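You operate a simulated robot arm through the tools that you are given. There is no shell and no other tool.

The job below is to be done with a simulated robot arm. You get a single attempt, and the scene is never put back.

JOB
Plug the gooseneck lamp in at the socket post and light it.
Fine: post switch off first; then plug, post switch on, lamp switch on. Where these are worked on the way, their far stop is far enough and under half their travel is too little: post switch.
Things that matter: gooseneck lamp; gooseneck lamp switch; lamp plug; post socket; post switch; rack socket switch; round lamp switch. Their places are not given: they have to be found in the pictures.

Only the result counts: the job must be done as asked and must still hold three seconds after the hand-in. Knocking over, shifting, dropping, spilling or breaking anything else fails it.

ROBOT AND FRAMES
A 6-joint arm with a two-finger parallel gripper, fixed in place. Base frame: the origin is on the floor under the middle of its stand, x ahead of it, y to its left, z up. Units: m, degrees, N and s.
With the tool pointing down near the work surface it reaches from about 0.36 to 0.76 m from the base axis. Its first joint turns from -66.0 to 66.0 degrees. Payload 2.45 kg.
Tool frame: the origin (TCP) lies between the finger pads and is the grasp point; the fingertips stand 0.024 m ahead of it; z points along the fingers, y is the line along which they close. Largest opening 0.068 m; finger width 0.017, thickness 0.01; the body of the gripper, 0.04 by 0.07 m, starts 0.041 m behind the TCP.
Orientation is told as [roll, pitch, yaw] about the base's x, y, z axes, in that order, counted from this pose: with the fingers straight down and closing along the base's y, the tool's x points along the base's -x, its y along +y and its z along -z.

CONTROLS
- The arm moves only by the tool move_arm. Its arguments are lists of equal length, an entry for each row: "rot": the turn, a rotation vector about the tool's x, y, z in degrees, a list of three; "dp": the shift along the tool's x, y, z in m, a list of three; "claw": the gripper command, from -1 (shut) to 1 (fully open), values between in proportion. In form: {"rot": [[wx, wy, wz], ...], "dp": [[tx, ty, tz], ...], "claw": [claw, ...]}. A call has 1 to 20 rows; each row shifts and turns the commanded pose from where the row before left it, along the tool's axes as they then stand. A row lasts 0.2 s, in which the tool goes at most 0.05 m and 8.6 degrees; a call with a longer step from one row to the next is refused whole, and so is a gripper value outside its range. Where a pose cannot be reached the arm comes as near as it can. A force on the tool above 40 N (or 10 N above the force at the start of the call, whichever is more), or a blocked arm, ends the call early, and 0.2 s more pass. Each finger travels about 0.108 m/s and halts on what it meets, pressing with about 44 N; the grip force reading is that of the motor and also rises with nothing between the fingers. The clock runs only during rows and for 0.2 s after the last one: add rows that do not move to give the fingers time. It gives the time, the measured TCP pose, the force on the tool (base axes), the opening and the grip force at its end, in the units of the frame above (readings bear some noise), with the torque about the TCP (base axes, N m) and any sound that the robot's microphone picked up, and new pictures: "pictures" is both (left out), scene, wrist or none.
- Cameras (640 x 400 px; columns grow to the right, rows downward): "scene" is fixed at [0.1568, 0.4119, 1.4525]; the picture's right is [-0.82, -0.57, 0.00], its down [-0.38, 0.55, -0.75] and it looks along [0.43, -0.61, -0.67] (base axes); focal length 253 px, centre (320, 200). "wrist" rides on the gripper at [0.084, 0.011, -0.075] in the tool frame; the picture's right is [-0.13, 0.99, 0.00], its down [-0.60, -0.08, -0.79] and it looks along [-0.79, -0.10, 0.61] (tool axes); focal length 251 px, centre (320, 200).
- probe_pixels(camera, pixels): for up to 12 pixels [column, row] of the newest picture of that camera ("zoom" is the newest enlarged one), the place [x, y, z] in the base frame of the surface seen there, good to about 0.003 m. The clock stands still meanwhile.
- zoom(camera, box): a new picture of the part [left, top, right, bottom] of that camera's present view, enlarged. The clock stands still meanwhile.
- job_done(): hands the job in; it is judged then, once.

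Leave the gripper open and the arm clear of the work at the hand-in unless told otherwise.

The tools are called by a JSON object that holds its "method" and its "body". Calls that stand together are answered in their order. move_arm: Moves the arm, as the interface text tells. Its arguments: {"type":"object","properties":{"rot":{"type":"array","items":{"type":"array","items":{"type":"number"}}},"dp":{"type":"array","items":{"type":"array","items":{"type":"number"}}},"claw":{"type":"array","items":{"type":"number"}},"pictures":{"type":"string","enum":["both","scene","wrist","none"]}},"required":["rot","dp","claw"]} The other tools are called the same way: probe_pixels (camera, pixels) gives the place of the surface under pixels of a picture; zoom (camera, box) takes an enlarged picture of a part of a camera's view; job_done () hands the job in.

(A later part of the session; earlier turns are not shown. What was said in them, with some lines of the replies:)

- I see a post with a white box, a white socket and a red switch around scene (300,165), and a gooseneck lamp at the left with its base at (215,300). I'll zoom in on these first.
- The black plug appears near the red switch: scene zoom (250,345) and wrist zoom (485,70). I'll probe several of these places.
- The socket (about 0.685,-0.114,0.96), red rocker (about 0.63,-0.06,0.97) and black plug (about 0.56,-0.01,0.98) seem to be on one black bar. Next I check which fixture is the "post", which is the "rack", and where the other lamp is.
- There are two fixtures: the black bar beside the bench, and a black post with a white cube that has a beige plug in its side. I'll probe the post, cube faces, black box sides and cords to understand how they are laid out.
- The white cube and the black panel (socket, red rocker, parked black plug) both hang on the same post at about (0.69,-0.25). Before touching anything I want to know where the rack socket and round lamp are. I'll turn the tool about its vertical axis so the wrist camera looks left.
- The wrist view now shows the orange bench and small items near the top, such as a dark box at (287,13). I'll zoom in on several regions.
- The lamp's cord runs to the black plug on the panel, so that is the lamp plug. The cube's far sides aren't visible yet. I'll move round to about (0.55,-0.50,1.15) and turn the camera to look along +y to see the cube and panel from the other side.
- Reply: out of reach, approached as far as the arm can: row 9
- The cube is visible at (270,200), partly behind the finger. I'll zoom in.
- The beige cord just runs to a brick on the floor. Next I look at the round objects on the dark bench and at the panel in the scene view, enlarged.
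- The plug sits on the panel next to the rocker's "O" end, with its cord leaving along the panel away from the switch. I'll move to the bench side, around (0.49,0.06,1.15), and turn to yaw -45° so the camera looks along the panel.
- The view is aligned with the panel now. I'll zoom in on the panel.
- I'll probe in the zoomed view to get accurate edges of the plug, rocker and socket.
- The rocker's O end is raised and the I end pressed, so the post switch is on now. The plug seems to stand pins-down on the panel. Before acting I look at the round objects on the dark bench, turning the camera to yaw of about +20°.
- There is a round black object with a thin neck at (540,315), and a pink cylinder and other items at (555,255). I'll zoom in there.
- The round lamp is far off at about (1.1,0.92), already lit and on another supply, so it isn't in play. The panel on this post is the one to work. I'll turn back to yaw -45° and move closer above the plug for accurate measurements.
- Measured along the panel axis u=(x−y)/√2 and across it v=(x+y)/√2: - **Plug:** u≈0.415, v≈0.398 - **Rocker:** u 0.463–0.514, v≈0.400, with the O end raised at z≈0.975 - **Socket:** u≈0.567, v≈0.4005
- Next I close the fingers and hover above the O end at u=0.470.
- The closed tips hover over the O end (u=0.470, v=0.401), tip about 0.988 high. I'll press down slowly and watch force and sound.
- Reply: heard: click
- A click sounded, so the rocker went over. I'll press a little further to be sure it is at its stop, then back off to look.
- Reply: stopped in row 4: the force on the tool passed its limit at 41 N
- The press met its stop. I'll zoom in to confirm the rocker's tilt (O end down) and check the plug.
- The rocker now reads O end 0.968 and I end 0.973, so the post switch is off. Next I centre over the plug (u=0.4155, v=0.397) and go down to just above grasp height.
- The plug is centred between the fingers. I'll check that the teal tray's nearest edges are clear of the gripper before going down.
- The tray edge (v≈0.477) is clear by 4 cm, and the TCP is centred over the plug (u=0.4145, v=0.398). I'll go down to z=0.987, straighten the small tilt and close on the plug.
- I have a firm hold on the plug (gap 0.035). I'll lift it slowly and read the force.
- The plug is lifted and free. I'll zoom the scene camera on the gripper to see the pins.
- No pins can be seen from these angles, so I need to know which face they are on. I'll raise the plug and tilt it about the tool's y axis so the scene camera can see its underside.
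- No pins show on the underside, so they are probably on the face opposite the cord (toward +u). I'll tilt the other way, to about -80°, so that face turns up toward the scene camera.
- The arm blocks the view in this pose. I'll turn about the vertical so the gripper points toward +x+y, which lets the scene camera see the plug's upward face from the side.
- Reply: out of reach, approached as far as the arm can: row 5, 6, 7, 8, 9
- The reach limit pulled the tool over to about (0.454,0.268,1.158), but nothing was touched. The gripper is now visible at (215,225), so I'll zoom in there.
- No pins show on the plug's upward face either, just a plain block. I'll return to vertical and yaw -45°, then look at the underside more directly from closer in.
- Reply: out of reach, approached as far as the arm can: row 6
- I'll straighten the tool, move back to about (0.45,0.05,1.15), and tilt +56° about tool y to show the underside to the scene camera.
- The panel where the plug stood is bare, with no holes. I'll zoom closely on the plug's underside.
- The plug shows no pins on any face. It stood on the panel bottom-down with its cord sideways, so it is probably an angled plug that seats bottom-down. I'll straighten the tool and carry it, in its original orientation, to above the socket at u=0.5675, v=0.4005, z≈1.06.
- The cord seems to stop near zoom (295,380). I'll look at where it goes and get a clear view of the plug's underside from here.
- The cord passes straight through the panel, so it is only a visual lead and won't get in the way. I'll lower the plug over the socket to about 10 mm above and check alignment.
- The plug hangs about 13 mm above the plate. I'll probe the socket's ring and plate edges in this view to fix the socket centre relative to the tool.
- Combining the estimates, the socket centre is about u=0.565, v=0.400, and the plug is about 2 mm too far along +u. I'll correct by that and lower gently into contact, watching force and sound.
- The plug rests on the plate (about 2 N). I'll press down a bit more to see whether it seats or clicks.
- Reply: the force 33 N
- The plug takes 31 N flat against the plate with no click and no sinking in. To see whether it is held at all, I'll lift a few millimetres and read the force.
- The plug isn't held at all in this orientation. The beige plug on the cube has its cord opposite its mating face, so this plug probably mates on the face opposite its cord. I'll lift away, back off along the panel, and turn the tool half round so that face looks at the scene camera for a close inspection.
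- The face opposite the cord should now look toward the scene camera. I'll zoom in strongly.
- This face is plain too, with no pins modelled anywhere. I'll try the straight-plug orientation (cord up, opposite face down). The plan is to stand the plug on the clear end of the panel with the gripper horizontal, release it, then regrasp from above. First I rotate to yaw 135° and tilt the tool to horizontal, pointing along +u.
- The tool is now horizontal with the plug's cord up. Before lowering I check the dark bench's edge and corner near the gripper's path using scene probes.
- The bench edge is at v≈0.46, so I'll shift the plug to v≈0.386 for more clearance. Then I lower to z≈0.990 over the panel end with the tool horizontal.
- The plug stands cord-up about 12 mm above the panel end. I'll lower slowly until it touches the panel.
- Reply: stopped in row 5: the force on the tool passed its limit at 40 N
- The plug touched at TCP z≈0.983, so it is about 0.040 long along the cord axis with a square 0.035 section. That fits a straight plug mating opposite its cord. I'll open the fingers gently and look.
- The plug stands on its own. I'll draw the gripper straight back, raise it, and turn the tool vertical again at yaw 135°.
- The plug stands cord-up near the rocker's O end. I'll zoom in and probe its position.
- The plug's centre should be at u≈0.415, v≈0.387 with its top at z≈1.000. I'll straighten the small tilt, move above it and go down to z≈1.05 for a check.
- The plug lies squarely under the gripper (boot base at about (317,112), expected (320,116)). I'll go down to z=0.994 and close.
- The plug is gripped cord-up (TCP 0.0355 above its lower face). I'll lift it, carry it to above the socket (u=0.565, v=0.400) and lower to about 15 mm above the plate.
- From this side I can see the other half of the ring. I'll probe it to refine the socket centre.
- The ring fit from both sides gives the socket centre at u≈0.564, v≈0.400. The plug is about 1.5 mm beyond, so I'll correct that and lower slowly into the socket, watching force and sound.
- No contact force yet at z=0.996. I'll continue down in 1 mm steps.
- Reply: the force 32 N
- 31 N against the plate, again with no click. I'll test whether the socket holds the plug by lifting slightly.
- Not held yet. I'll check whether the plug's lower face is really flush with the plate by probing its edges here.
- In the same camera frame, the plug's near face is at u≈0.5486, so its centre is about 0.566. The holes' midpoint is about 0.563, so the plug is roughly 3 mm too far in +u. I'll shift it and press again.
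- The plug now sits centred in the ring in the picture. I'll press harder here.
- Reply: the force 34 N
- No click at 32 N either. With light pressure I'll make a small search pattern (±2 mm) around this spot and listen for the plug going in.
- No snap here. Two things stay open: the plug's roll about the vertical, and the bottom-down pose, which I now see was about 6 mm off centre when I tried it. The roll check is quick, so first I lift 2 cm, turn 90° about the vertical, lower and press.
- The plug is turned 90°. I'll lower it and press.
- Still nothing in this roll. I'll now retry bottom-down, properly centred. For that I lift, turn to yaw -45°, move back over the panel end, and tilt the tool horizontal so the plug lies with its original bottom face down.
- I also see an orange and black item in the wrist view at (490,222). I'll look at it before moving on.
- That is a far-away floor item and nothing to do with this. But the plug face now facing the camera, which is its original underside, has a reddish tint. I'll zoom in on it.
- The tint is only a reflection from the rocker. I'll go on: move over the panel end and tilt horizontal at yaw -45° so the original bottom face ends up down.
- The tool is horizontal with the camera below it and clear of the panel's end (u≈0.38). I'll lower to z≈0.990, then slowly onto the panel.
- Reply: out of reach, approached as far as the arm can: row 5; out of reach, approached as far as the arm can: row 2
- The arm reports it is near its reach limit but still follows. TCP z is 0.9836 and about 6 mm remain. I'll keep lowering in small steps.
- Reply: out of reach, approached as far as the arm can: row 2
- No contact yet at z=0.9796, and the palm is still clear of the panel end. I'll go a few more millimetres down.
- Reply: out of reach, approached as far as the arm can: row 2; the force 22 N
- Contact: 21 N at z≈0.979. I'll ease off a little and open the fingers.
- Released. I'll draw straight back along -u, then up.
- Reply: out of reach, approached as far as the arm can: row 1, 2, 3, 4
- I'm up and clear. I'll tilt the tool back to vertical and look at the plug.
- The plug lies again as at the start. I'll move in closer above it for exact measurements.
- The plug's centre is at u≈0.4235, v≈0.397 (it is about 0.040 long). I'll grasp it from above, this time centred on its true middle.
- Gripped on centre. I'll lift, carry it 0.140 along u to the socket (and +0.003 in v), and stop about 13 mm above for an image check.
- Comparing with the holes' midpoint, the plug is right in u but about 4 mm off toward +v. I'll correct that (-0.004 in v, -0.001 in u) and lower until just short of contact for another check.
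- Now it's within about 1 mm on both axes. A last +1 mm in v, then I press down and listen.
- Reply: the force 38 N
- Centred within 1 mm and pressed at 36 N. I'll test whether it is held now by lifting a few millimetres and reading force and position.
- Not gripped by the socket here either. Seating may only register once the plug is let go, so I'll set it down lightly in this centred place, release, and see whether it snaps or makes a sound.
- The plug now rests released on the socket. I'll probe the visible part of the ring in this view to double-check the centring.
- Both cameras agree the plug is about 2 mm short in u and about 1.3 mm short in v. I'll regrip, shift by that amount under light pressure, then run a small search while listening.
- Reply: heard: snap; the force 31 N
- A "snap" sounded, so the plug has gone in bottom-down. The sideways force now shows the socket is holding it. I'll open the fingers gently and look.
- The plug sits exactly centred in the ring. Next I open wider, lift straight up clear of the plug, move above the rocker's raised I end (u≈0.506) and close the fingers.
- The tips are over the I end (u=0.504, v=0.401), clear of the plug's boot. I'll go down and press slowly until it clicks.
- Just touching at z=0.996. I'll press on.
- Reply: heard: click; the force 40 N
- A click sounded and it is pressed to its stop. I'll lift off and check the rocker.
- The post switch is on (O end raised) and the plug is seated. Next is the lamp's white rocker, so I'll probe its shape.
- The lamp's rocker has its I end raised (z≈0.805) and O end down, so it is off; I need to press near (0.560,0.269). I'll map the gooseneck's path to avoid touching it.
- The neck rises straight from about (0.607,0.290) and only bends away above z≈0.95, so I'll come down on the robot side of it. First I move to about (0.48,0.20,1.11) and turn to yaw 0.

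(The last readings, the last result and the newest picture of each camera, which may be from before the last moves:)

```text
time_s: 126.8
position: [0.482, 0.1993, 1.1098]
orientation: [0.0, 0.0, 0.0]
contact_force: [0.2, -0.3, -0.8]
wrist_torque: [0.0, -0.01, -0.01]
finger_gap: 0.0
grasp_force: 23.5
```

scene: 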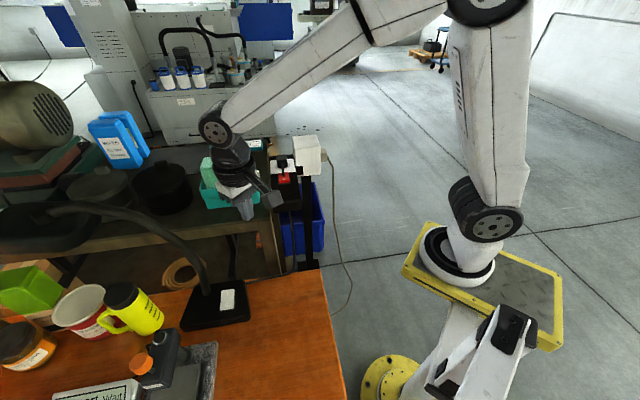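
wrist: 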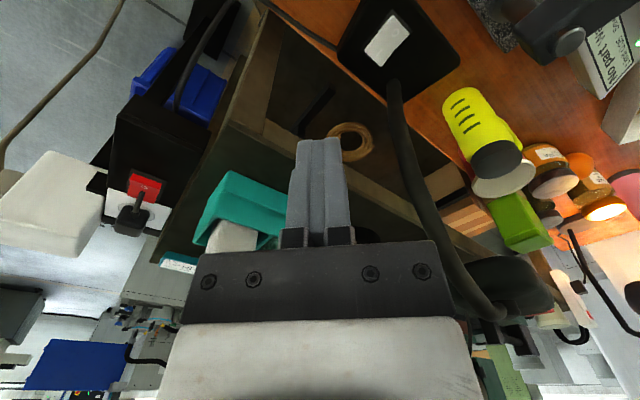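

The lamp rocker is visible in the wrist view at (388,40). I'll take a second measurement of it from here.

{"method": "zoom", "body": {"camera": "wrist", "box": [330, 0, 450, 90]}}

{"method": "probe_pixels", "body": {"camera": "zoom", "pixels": [[210, 310], [370, 120], [290, 215], [250, 260], [190, 290], [250, 350], [330, 90], [410, 150], [330, 165], [380, 400]]}}

```text
4.44 times, centred on (390, 45) of wrist
```

zoom: 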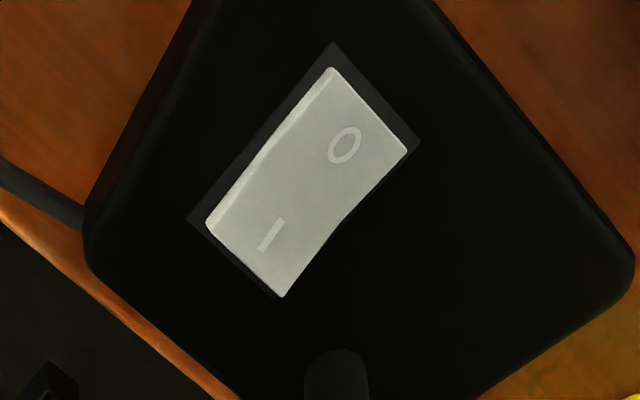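

```text
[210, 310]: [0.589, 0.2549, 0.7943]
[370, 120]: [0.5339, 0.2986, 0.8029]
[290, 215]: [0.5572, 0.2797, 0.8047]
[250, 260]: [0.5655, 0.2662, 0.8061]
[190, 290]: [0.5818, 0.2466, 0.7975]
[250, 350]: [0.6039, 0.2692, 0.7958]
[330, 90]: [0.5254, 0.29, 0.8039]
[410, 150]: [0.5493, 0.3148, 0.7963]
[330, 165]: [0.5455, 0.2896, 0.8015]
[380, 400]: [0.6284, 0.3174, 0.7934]
```

The I end is at about (0.561,0.2695), z≈0.806, and the rocker's axis runs along (0.7,-0.7). I'll turn to yaw 45° (camera on the side away from the neck), lean the tool 15° away from the neck, and move above the I end at a safe height.

{"method": "move_arm", "body": {"rot": [[0, 0, -7.5], [0, 0, -7.5], [0, 0, -7.5], [0, 0, -7.5], [0, 0, -7.5], [0, 0, -7.5], [0, -7.5, 0], [0, -7.5, 0], [0, 0, 0], [0, 0, 0], [0, 0, 0], [0, 0, 0]], "dp": [[0, 0, 0], [0, 0, 0], [0, 0, 0], [0, 0, 0], [0, 0, 0], [0, 0, 0], [0, 0, 0], [0, 0, 0], [-0.032, -0.0021, 0.00857], [-0.032, -0.0021, 0.00857], [-0.032, -0.0021, 0.00857], [0, 0, 0]], "claw": [-1, -1, -1, -1, -1, -1, -1, -1, -1, -1, -1, -1], "pictures": "both"}}

```text
time_s: 129.4
position: [0.555, 0.2642, 1.1084]
orientation: [0.0, -14.9, 44.9]
contact_force: [0.3, 0.8, 0.7]
wrist_torque: [0.01, 0.0, 0.02]
finger_gap: 0.0
grasp_force: 23.5
```

scene: 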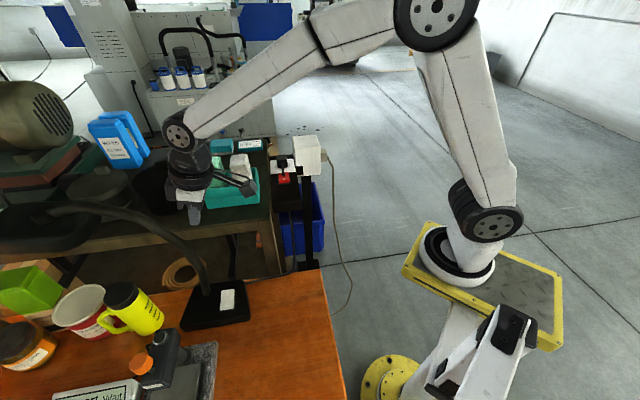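
wrist: 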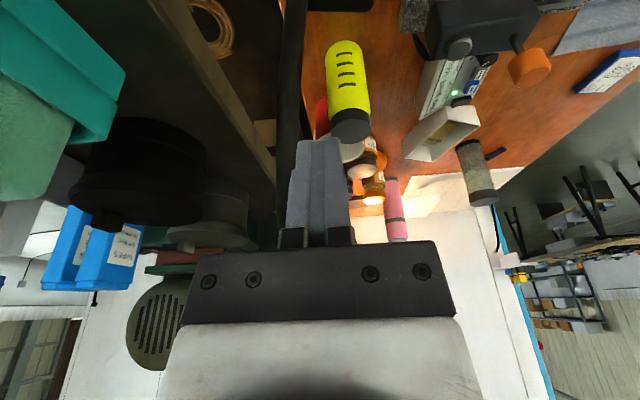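

The pose is right and the neck stands clear behind the fingers. I'll go down to z≈0.868, about 4 cm above the press height.

{"method": "move_arm", "body": {"rot": [[0, 0, 0], [0, 0, 0], [0, 0, 0], [0, 0, 0], [0, 0, 0], [0, 0, 0], [0, 0, 0]], "dp": [[0.01036, 0, 0.03864], [0.01036, 0, 0.03864], [0.01036, 0, 0.03864], [0.01036, 0, 0.03864], [0.01036, 0, 0.03864], [0.01036, 0, 0.03864], [0, 0, 0]], "claw": [-1, -1, -1, -1, -1, -1, -1], "pictures": "both"}}

{"method": "zoom", "body": {"camera": "scene", "box": [160, 220, 270, 330]}}

{"method": "zoom", "body": {"camera": "wrist", "box": [220, 40, 420, 240]}}

```text
time_s: 131.1
position: [0.5571, 0.2643, 0.8686]
orientation: [-0.1, -15.0, 44.9]
contact_force: [-0.8, -0.7, 0.3]
wrist_torque: [-0.03, -0.03, 0.0]
finger_gap: 0.0
grasp_force: 24.2
```

scene: 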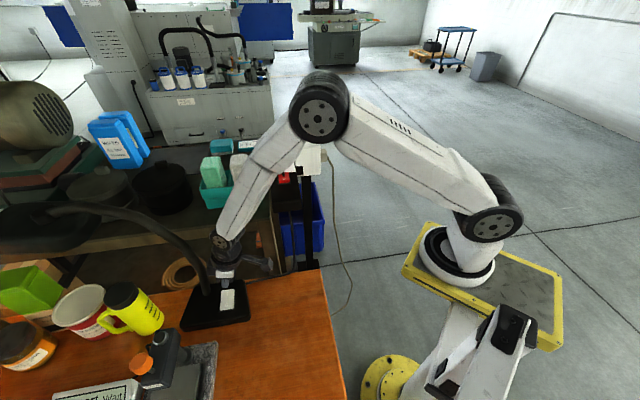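
wrist: 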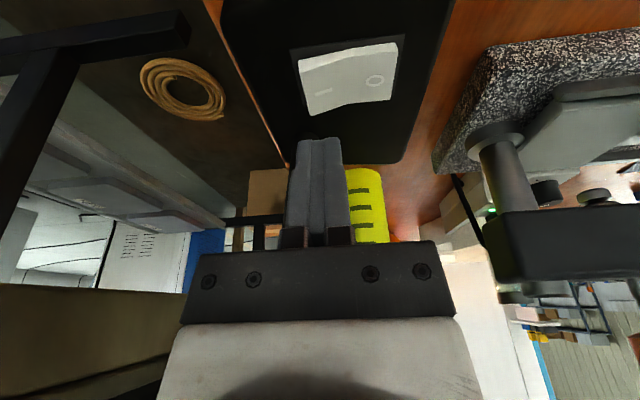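

```text
3.64 times, centred on (215, 275) of scene
```

zoom: 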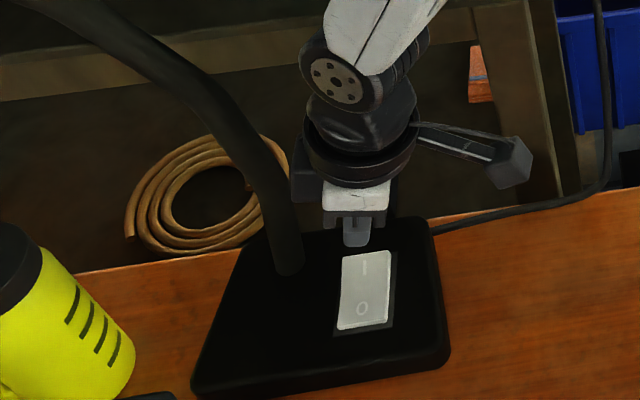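

```text
2.00 times, centred on (320, 140) of wrist
```

zoom: 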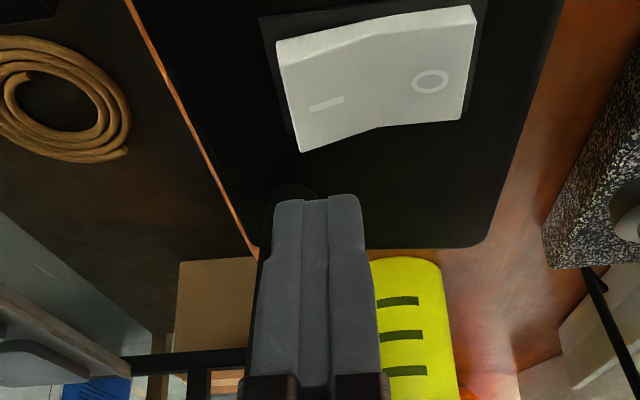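

The tips line up with the I end. I'll shift 3 mm further toward the I end and go down to just above contact.

{"method": "move_arm", "body": {"rot": [[0, 0, 0], [0, 0, 0], [0, 0, 0], [0, 0, 0]], "dp": [[0, -0.003, 0], [0.00389, 0, 0.01449], [0.00389, 0, 0.01449], [0, 0, 0]], "claw": [-1, -1, -1, -1], "pictures": "both"}}

{"method": "zoom", "body": {"camera": "scene", "box": [190, 250, 260, 320]}}

{"method": "zoom", "body": {"camera": "wrist", "box": [220, 20, 420, 220]}}

```text
time_s: 132.1
position: [0.5588, 0.2602, 0.8392]
orientation: [0.0, -15.1, 44.9]
contact_force: [0.1, 0.4, -0.5]
wrist_torque: [-0.01, 0.0, -0.01]
finger_gap: 0.0
grasp_force: 23.4
```

scene: 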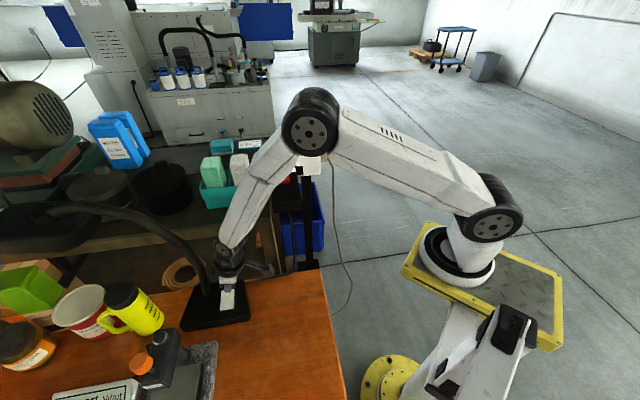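
wrist: 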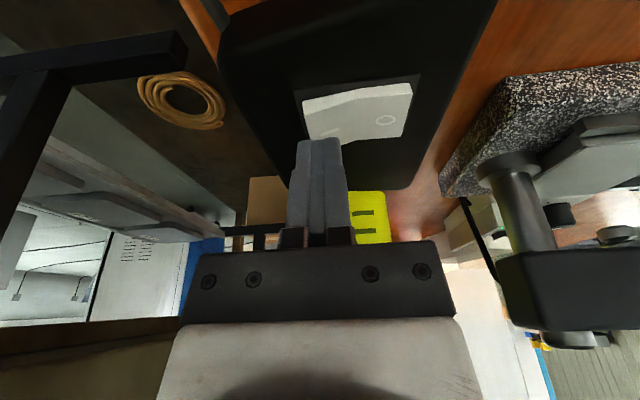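

```text
5.71 times, centred on (225, 285) of scene
```

zoom: 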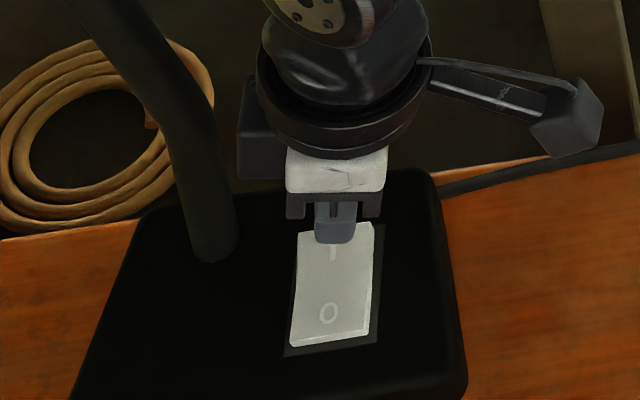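

```text
2.00 times, centred on (320, 120) of wrist
```

zoom: 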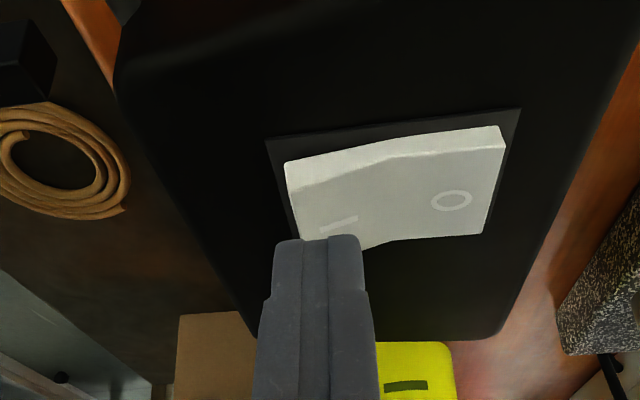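

The tips are about 1 cm above the I end and clear of the neck. I'll press down slowly and watch for the click.

{"method": "move_arm", "body": {"rot": [[0, 0, 0], [0, 0, 0], [0, 0, 0], [0, 0, 0], [0, 0, 0], [0, 0, 0], [0, 0, 0]], "dp": [[0.00078, 0, 0.0029], [0.00078, 0, 0.0029], [0.00052, 0, 0.00193], [0.00052, 0, 0.00193], [0.00039, 0, 0.00145], [0.00026, 0, 0.00097], [0, 0, 0]], "claw": [-1, -1, -1, -1, -1, -1, -1], "pictures": "scene"}}

```text
time_s: 133.7
position: [0.5589, 0.2616, 0.8268]
orientation: [-0.1, -15.1, 44.9]
contact_force: [-13.3, -8.7, 28.1]
wrist_torque: [-0.05, 0.53, 0.11]
finger_gap: 0.0
grasp_force: 23.3
heard: click
```

scene: 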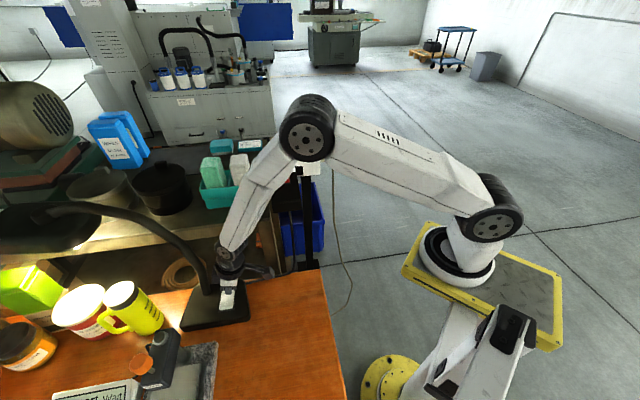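

A click sounded and the lamp lit up (warm light on the bench). I'll back off straight up along the same path.

{"method": "move_arm", "body": {"rot": [[0, 0, 0], [0, 0, 0], [0, 0, 0], [0, 0, 0], [0, 0, 0], [0, 0, 0], [0, 0, 0], [0, 0, 0], [0, 0, 0]], "dp": [[-0.0013, 0, -0.0048], [-0.0039, 0, -0.0145], [-0.0078, 0, -0.029], [-0.01036, 0, -0.03864], [-0.01036, 0, -0.03864], [-0.01036, 0, -0.03864], [-0.01036, 0, -0.03864], [-0.01036, 0, -0.03864], [0, 0, 0]], "claw": [-1, -1, -1, -1, -1, -1, -1, -1, -1], "pictures": "both"}}

{"method": "zoom", "body": {"camera": "scene", "box": [190, 250, 260, 330]}}

{"method": "zoom", "body": {"camera": "scene", "box": [260, 145, 316, 195]}}

```text
time_s: 135.7
position: [0.5589, 0.263, 1.0764]
orientation: [-0.1, -14.9, 44.9]
contact_force: [0.7, -0.8, 0.1]
wrist_torque: [0.0, 0.0, -0.01]
finger_gap: 0.0003
grasp_force: 23.6
```

scene: 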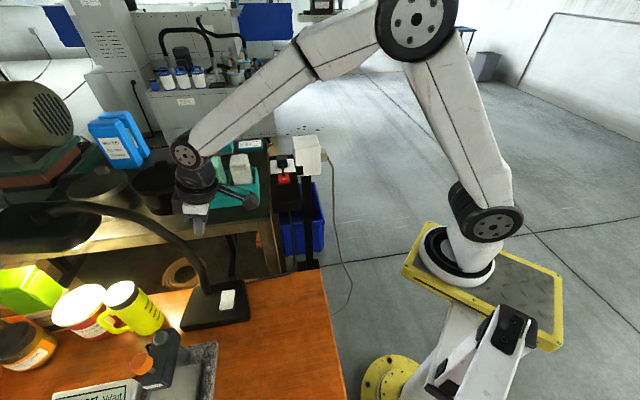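
wrist: 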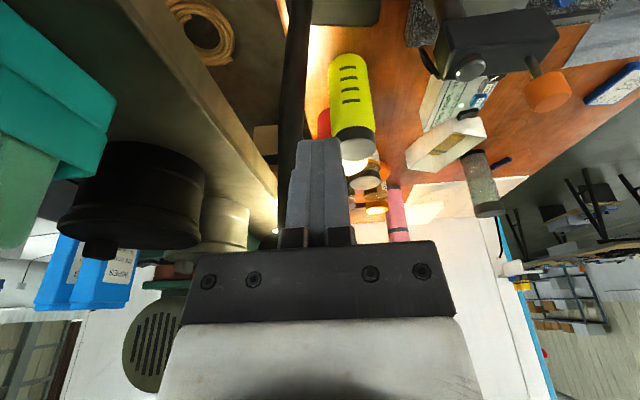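

```text
5.00 times, centred on (225, 290) of scene
```

zoom: 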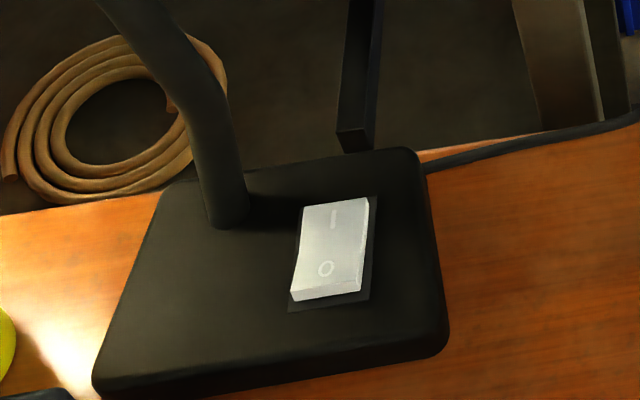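

```text
8.00 times, centred on (288, 170) of scene
```

zoom: 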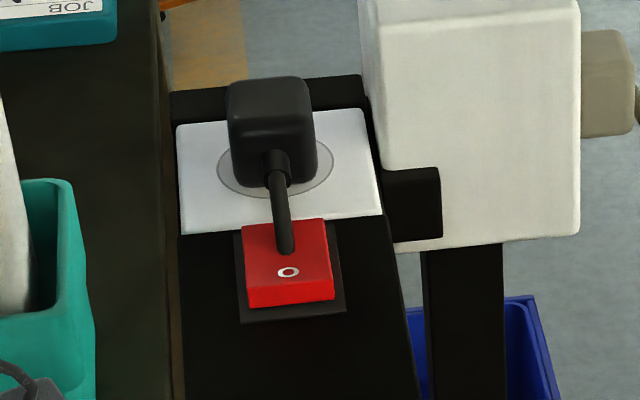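

The lamp is lit, the plug is seated and both switches are on. I'll move the arm back clear of the work, straighten it, and open the gripper.

{"method": "move_arm", "body": {"rot": [[0, 0, 0], [0, 0, 0], [0, 0, 0], [0, 0, 0], [0, 7.5, 0], [0, 7.5, 0], [0, 0, 0], [0, 0, 0], [0, 0, 0], [0, 0, 0]], "dp": [[0.0277, 0, -0.0333], [0.0277, 0, -0.0333], [0.0277, 0, -0.0333], [0.0277, 0, -0.0333], [0, 0, 0], [0, 0, 0], [0.03, 0, -0.02], [0.03, 0, -0.02], [0, 0, 0], [0, 0, 0]], "claw": [-1, -1, -1, -1, -1, -1, 0.5, 1, 1, 1], "pictures": "both"}}

{"method": "zoom", "body": {"camera": "scene", "box": [0, 180, 260, 400]}}

{"method": "zoom", "body": {"camera": "scene", "box": [190, 120, 340, 280]}}

```text
time_s: 137.8
position: [0.4159, 0.1207, 1.2178]
orientation: [-0.1, 0.0, 44.8]
contact_force: [0.5, -0.5, 0.1]
wrist_torque: [0.0, -0.01, 0.01]
finger_gap: 0.0682
grasp_force: 0.1
```

scene: 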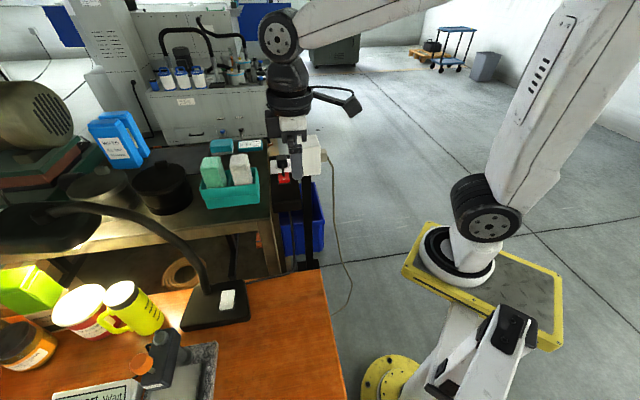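
wrist: 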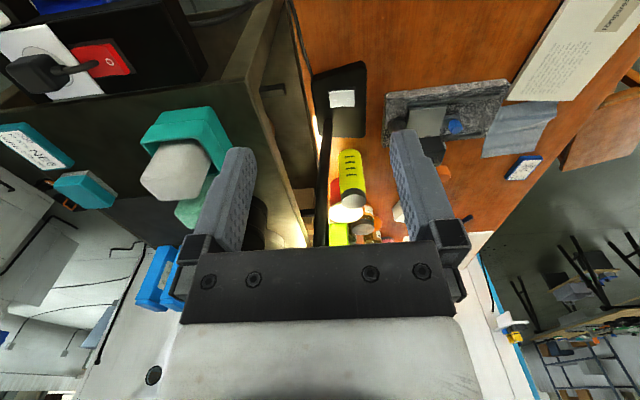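

```text
1.82 times, centred on (130, 290) of scene
```

zoom: 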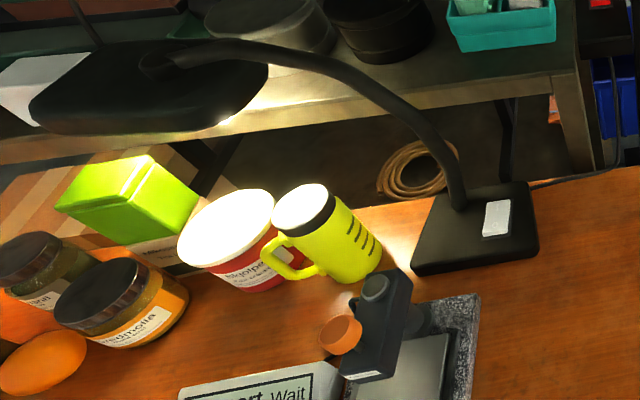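

```text
2.50 times, centred on (265, 200) of scene
```

zoom: 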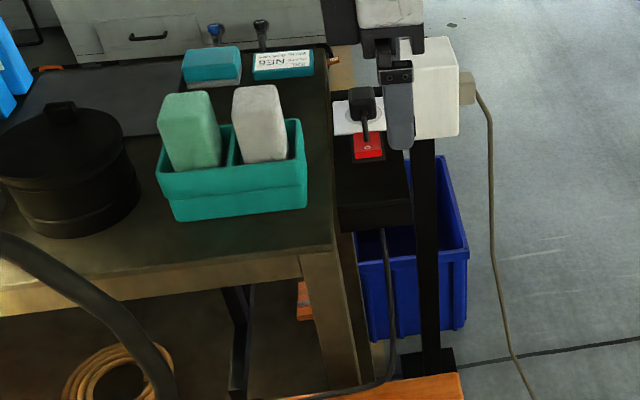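

The gooseneck lamp shines steadily, with the plug seated and the post switch and lamp switch both on. The tray, boxes, mug and the rest stand where they were. The gripper is open and the arm is clear, so I'm handing in.

{"method": "job_done", "body": {}}

```text
The job is handed in.
```

The gooseneck lamp is plugged in at the socket post and lit, and I've handed the job in; no verdict came back with the hand-in.

- **Post switch off:** I pressed its O end until it clicked and met its stop.
- **Plug in:** the lamp plug went into the post socket with a snap. It took several tries, all with the post switch off. The plug shows no pins, and it seats with its flat side down and the cord out sideways, within a couple of millimetres of centre.
- **Post switch on:** I pressed its I end to the stop and heard a click.
- **Lamp switch on:** I pressed its I end, heard a click, and the lamp lit.

In the last pictures the lamp was still shining, the plug was still in, and nothing in view had been knocked over or moved. I did not touch the round lamp, which was already lit and out of reach. I never found the rack socket switch in the pictures, so I left it alone. The gripper is open and the arm is clear of the work.
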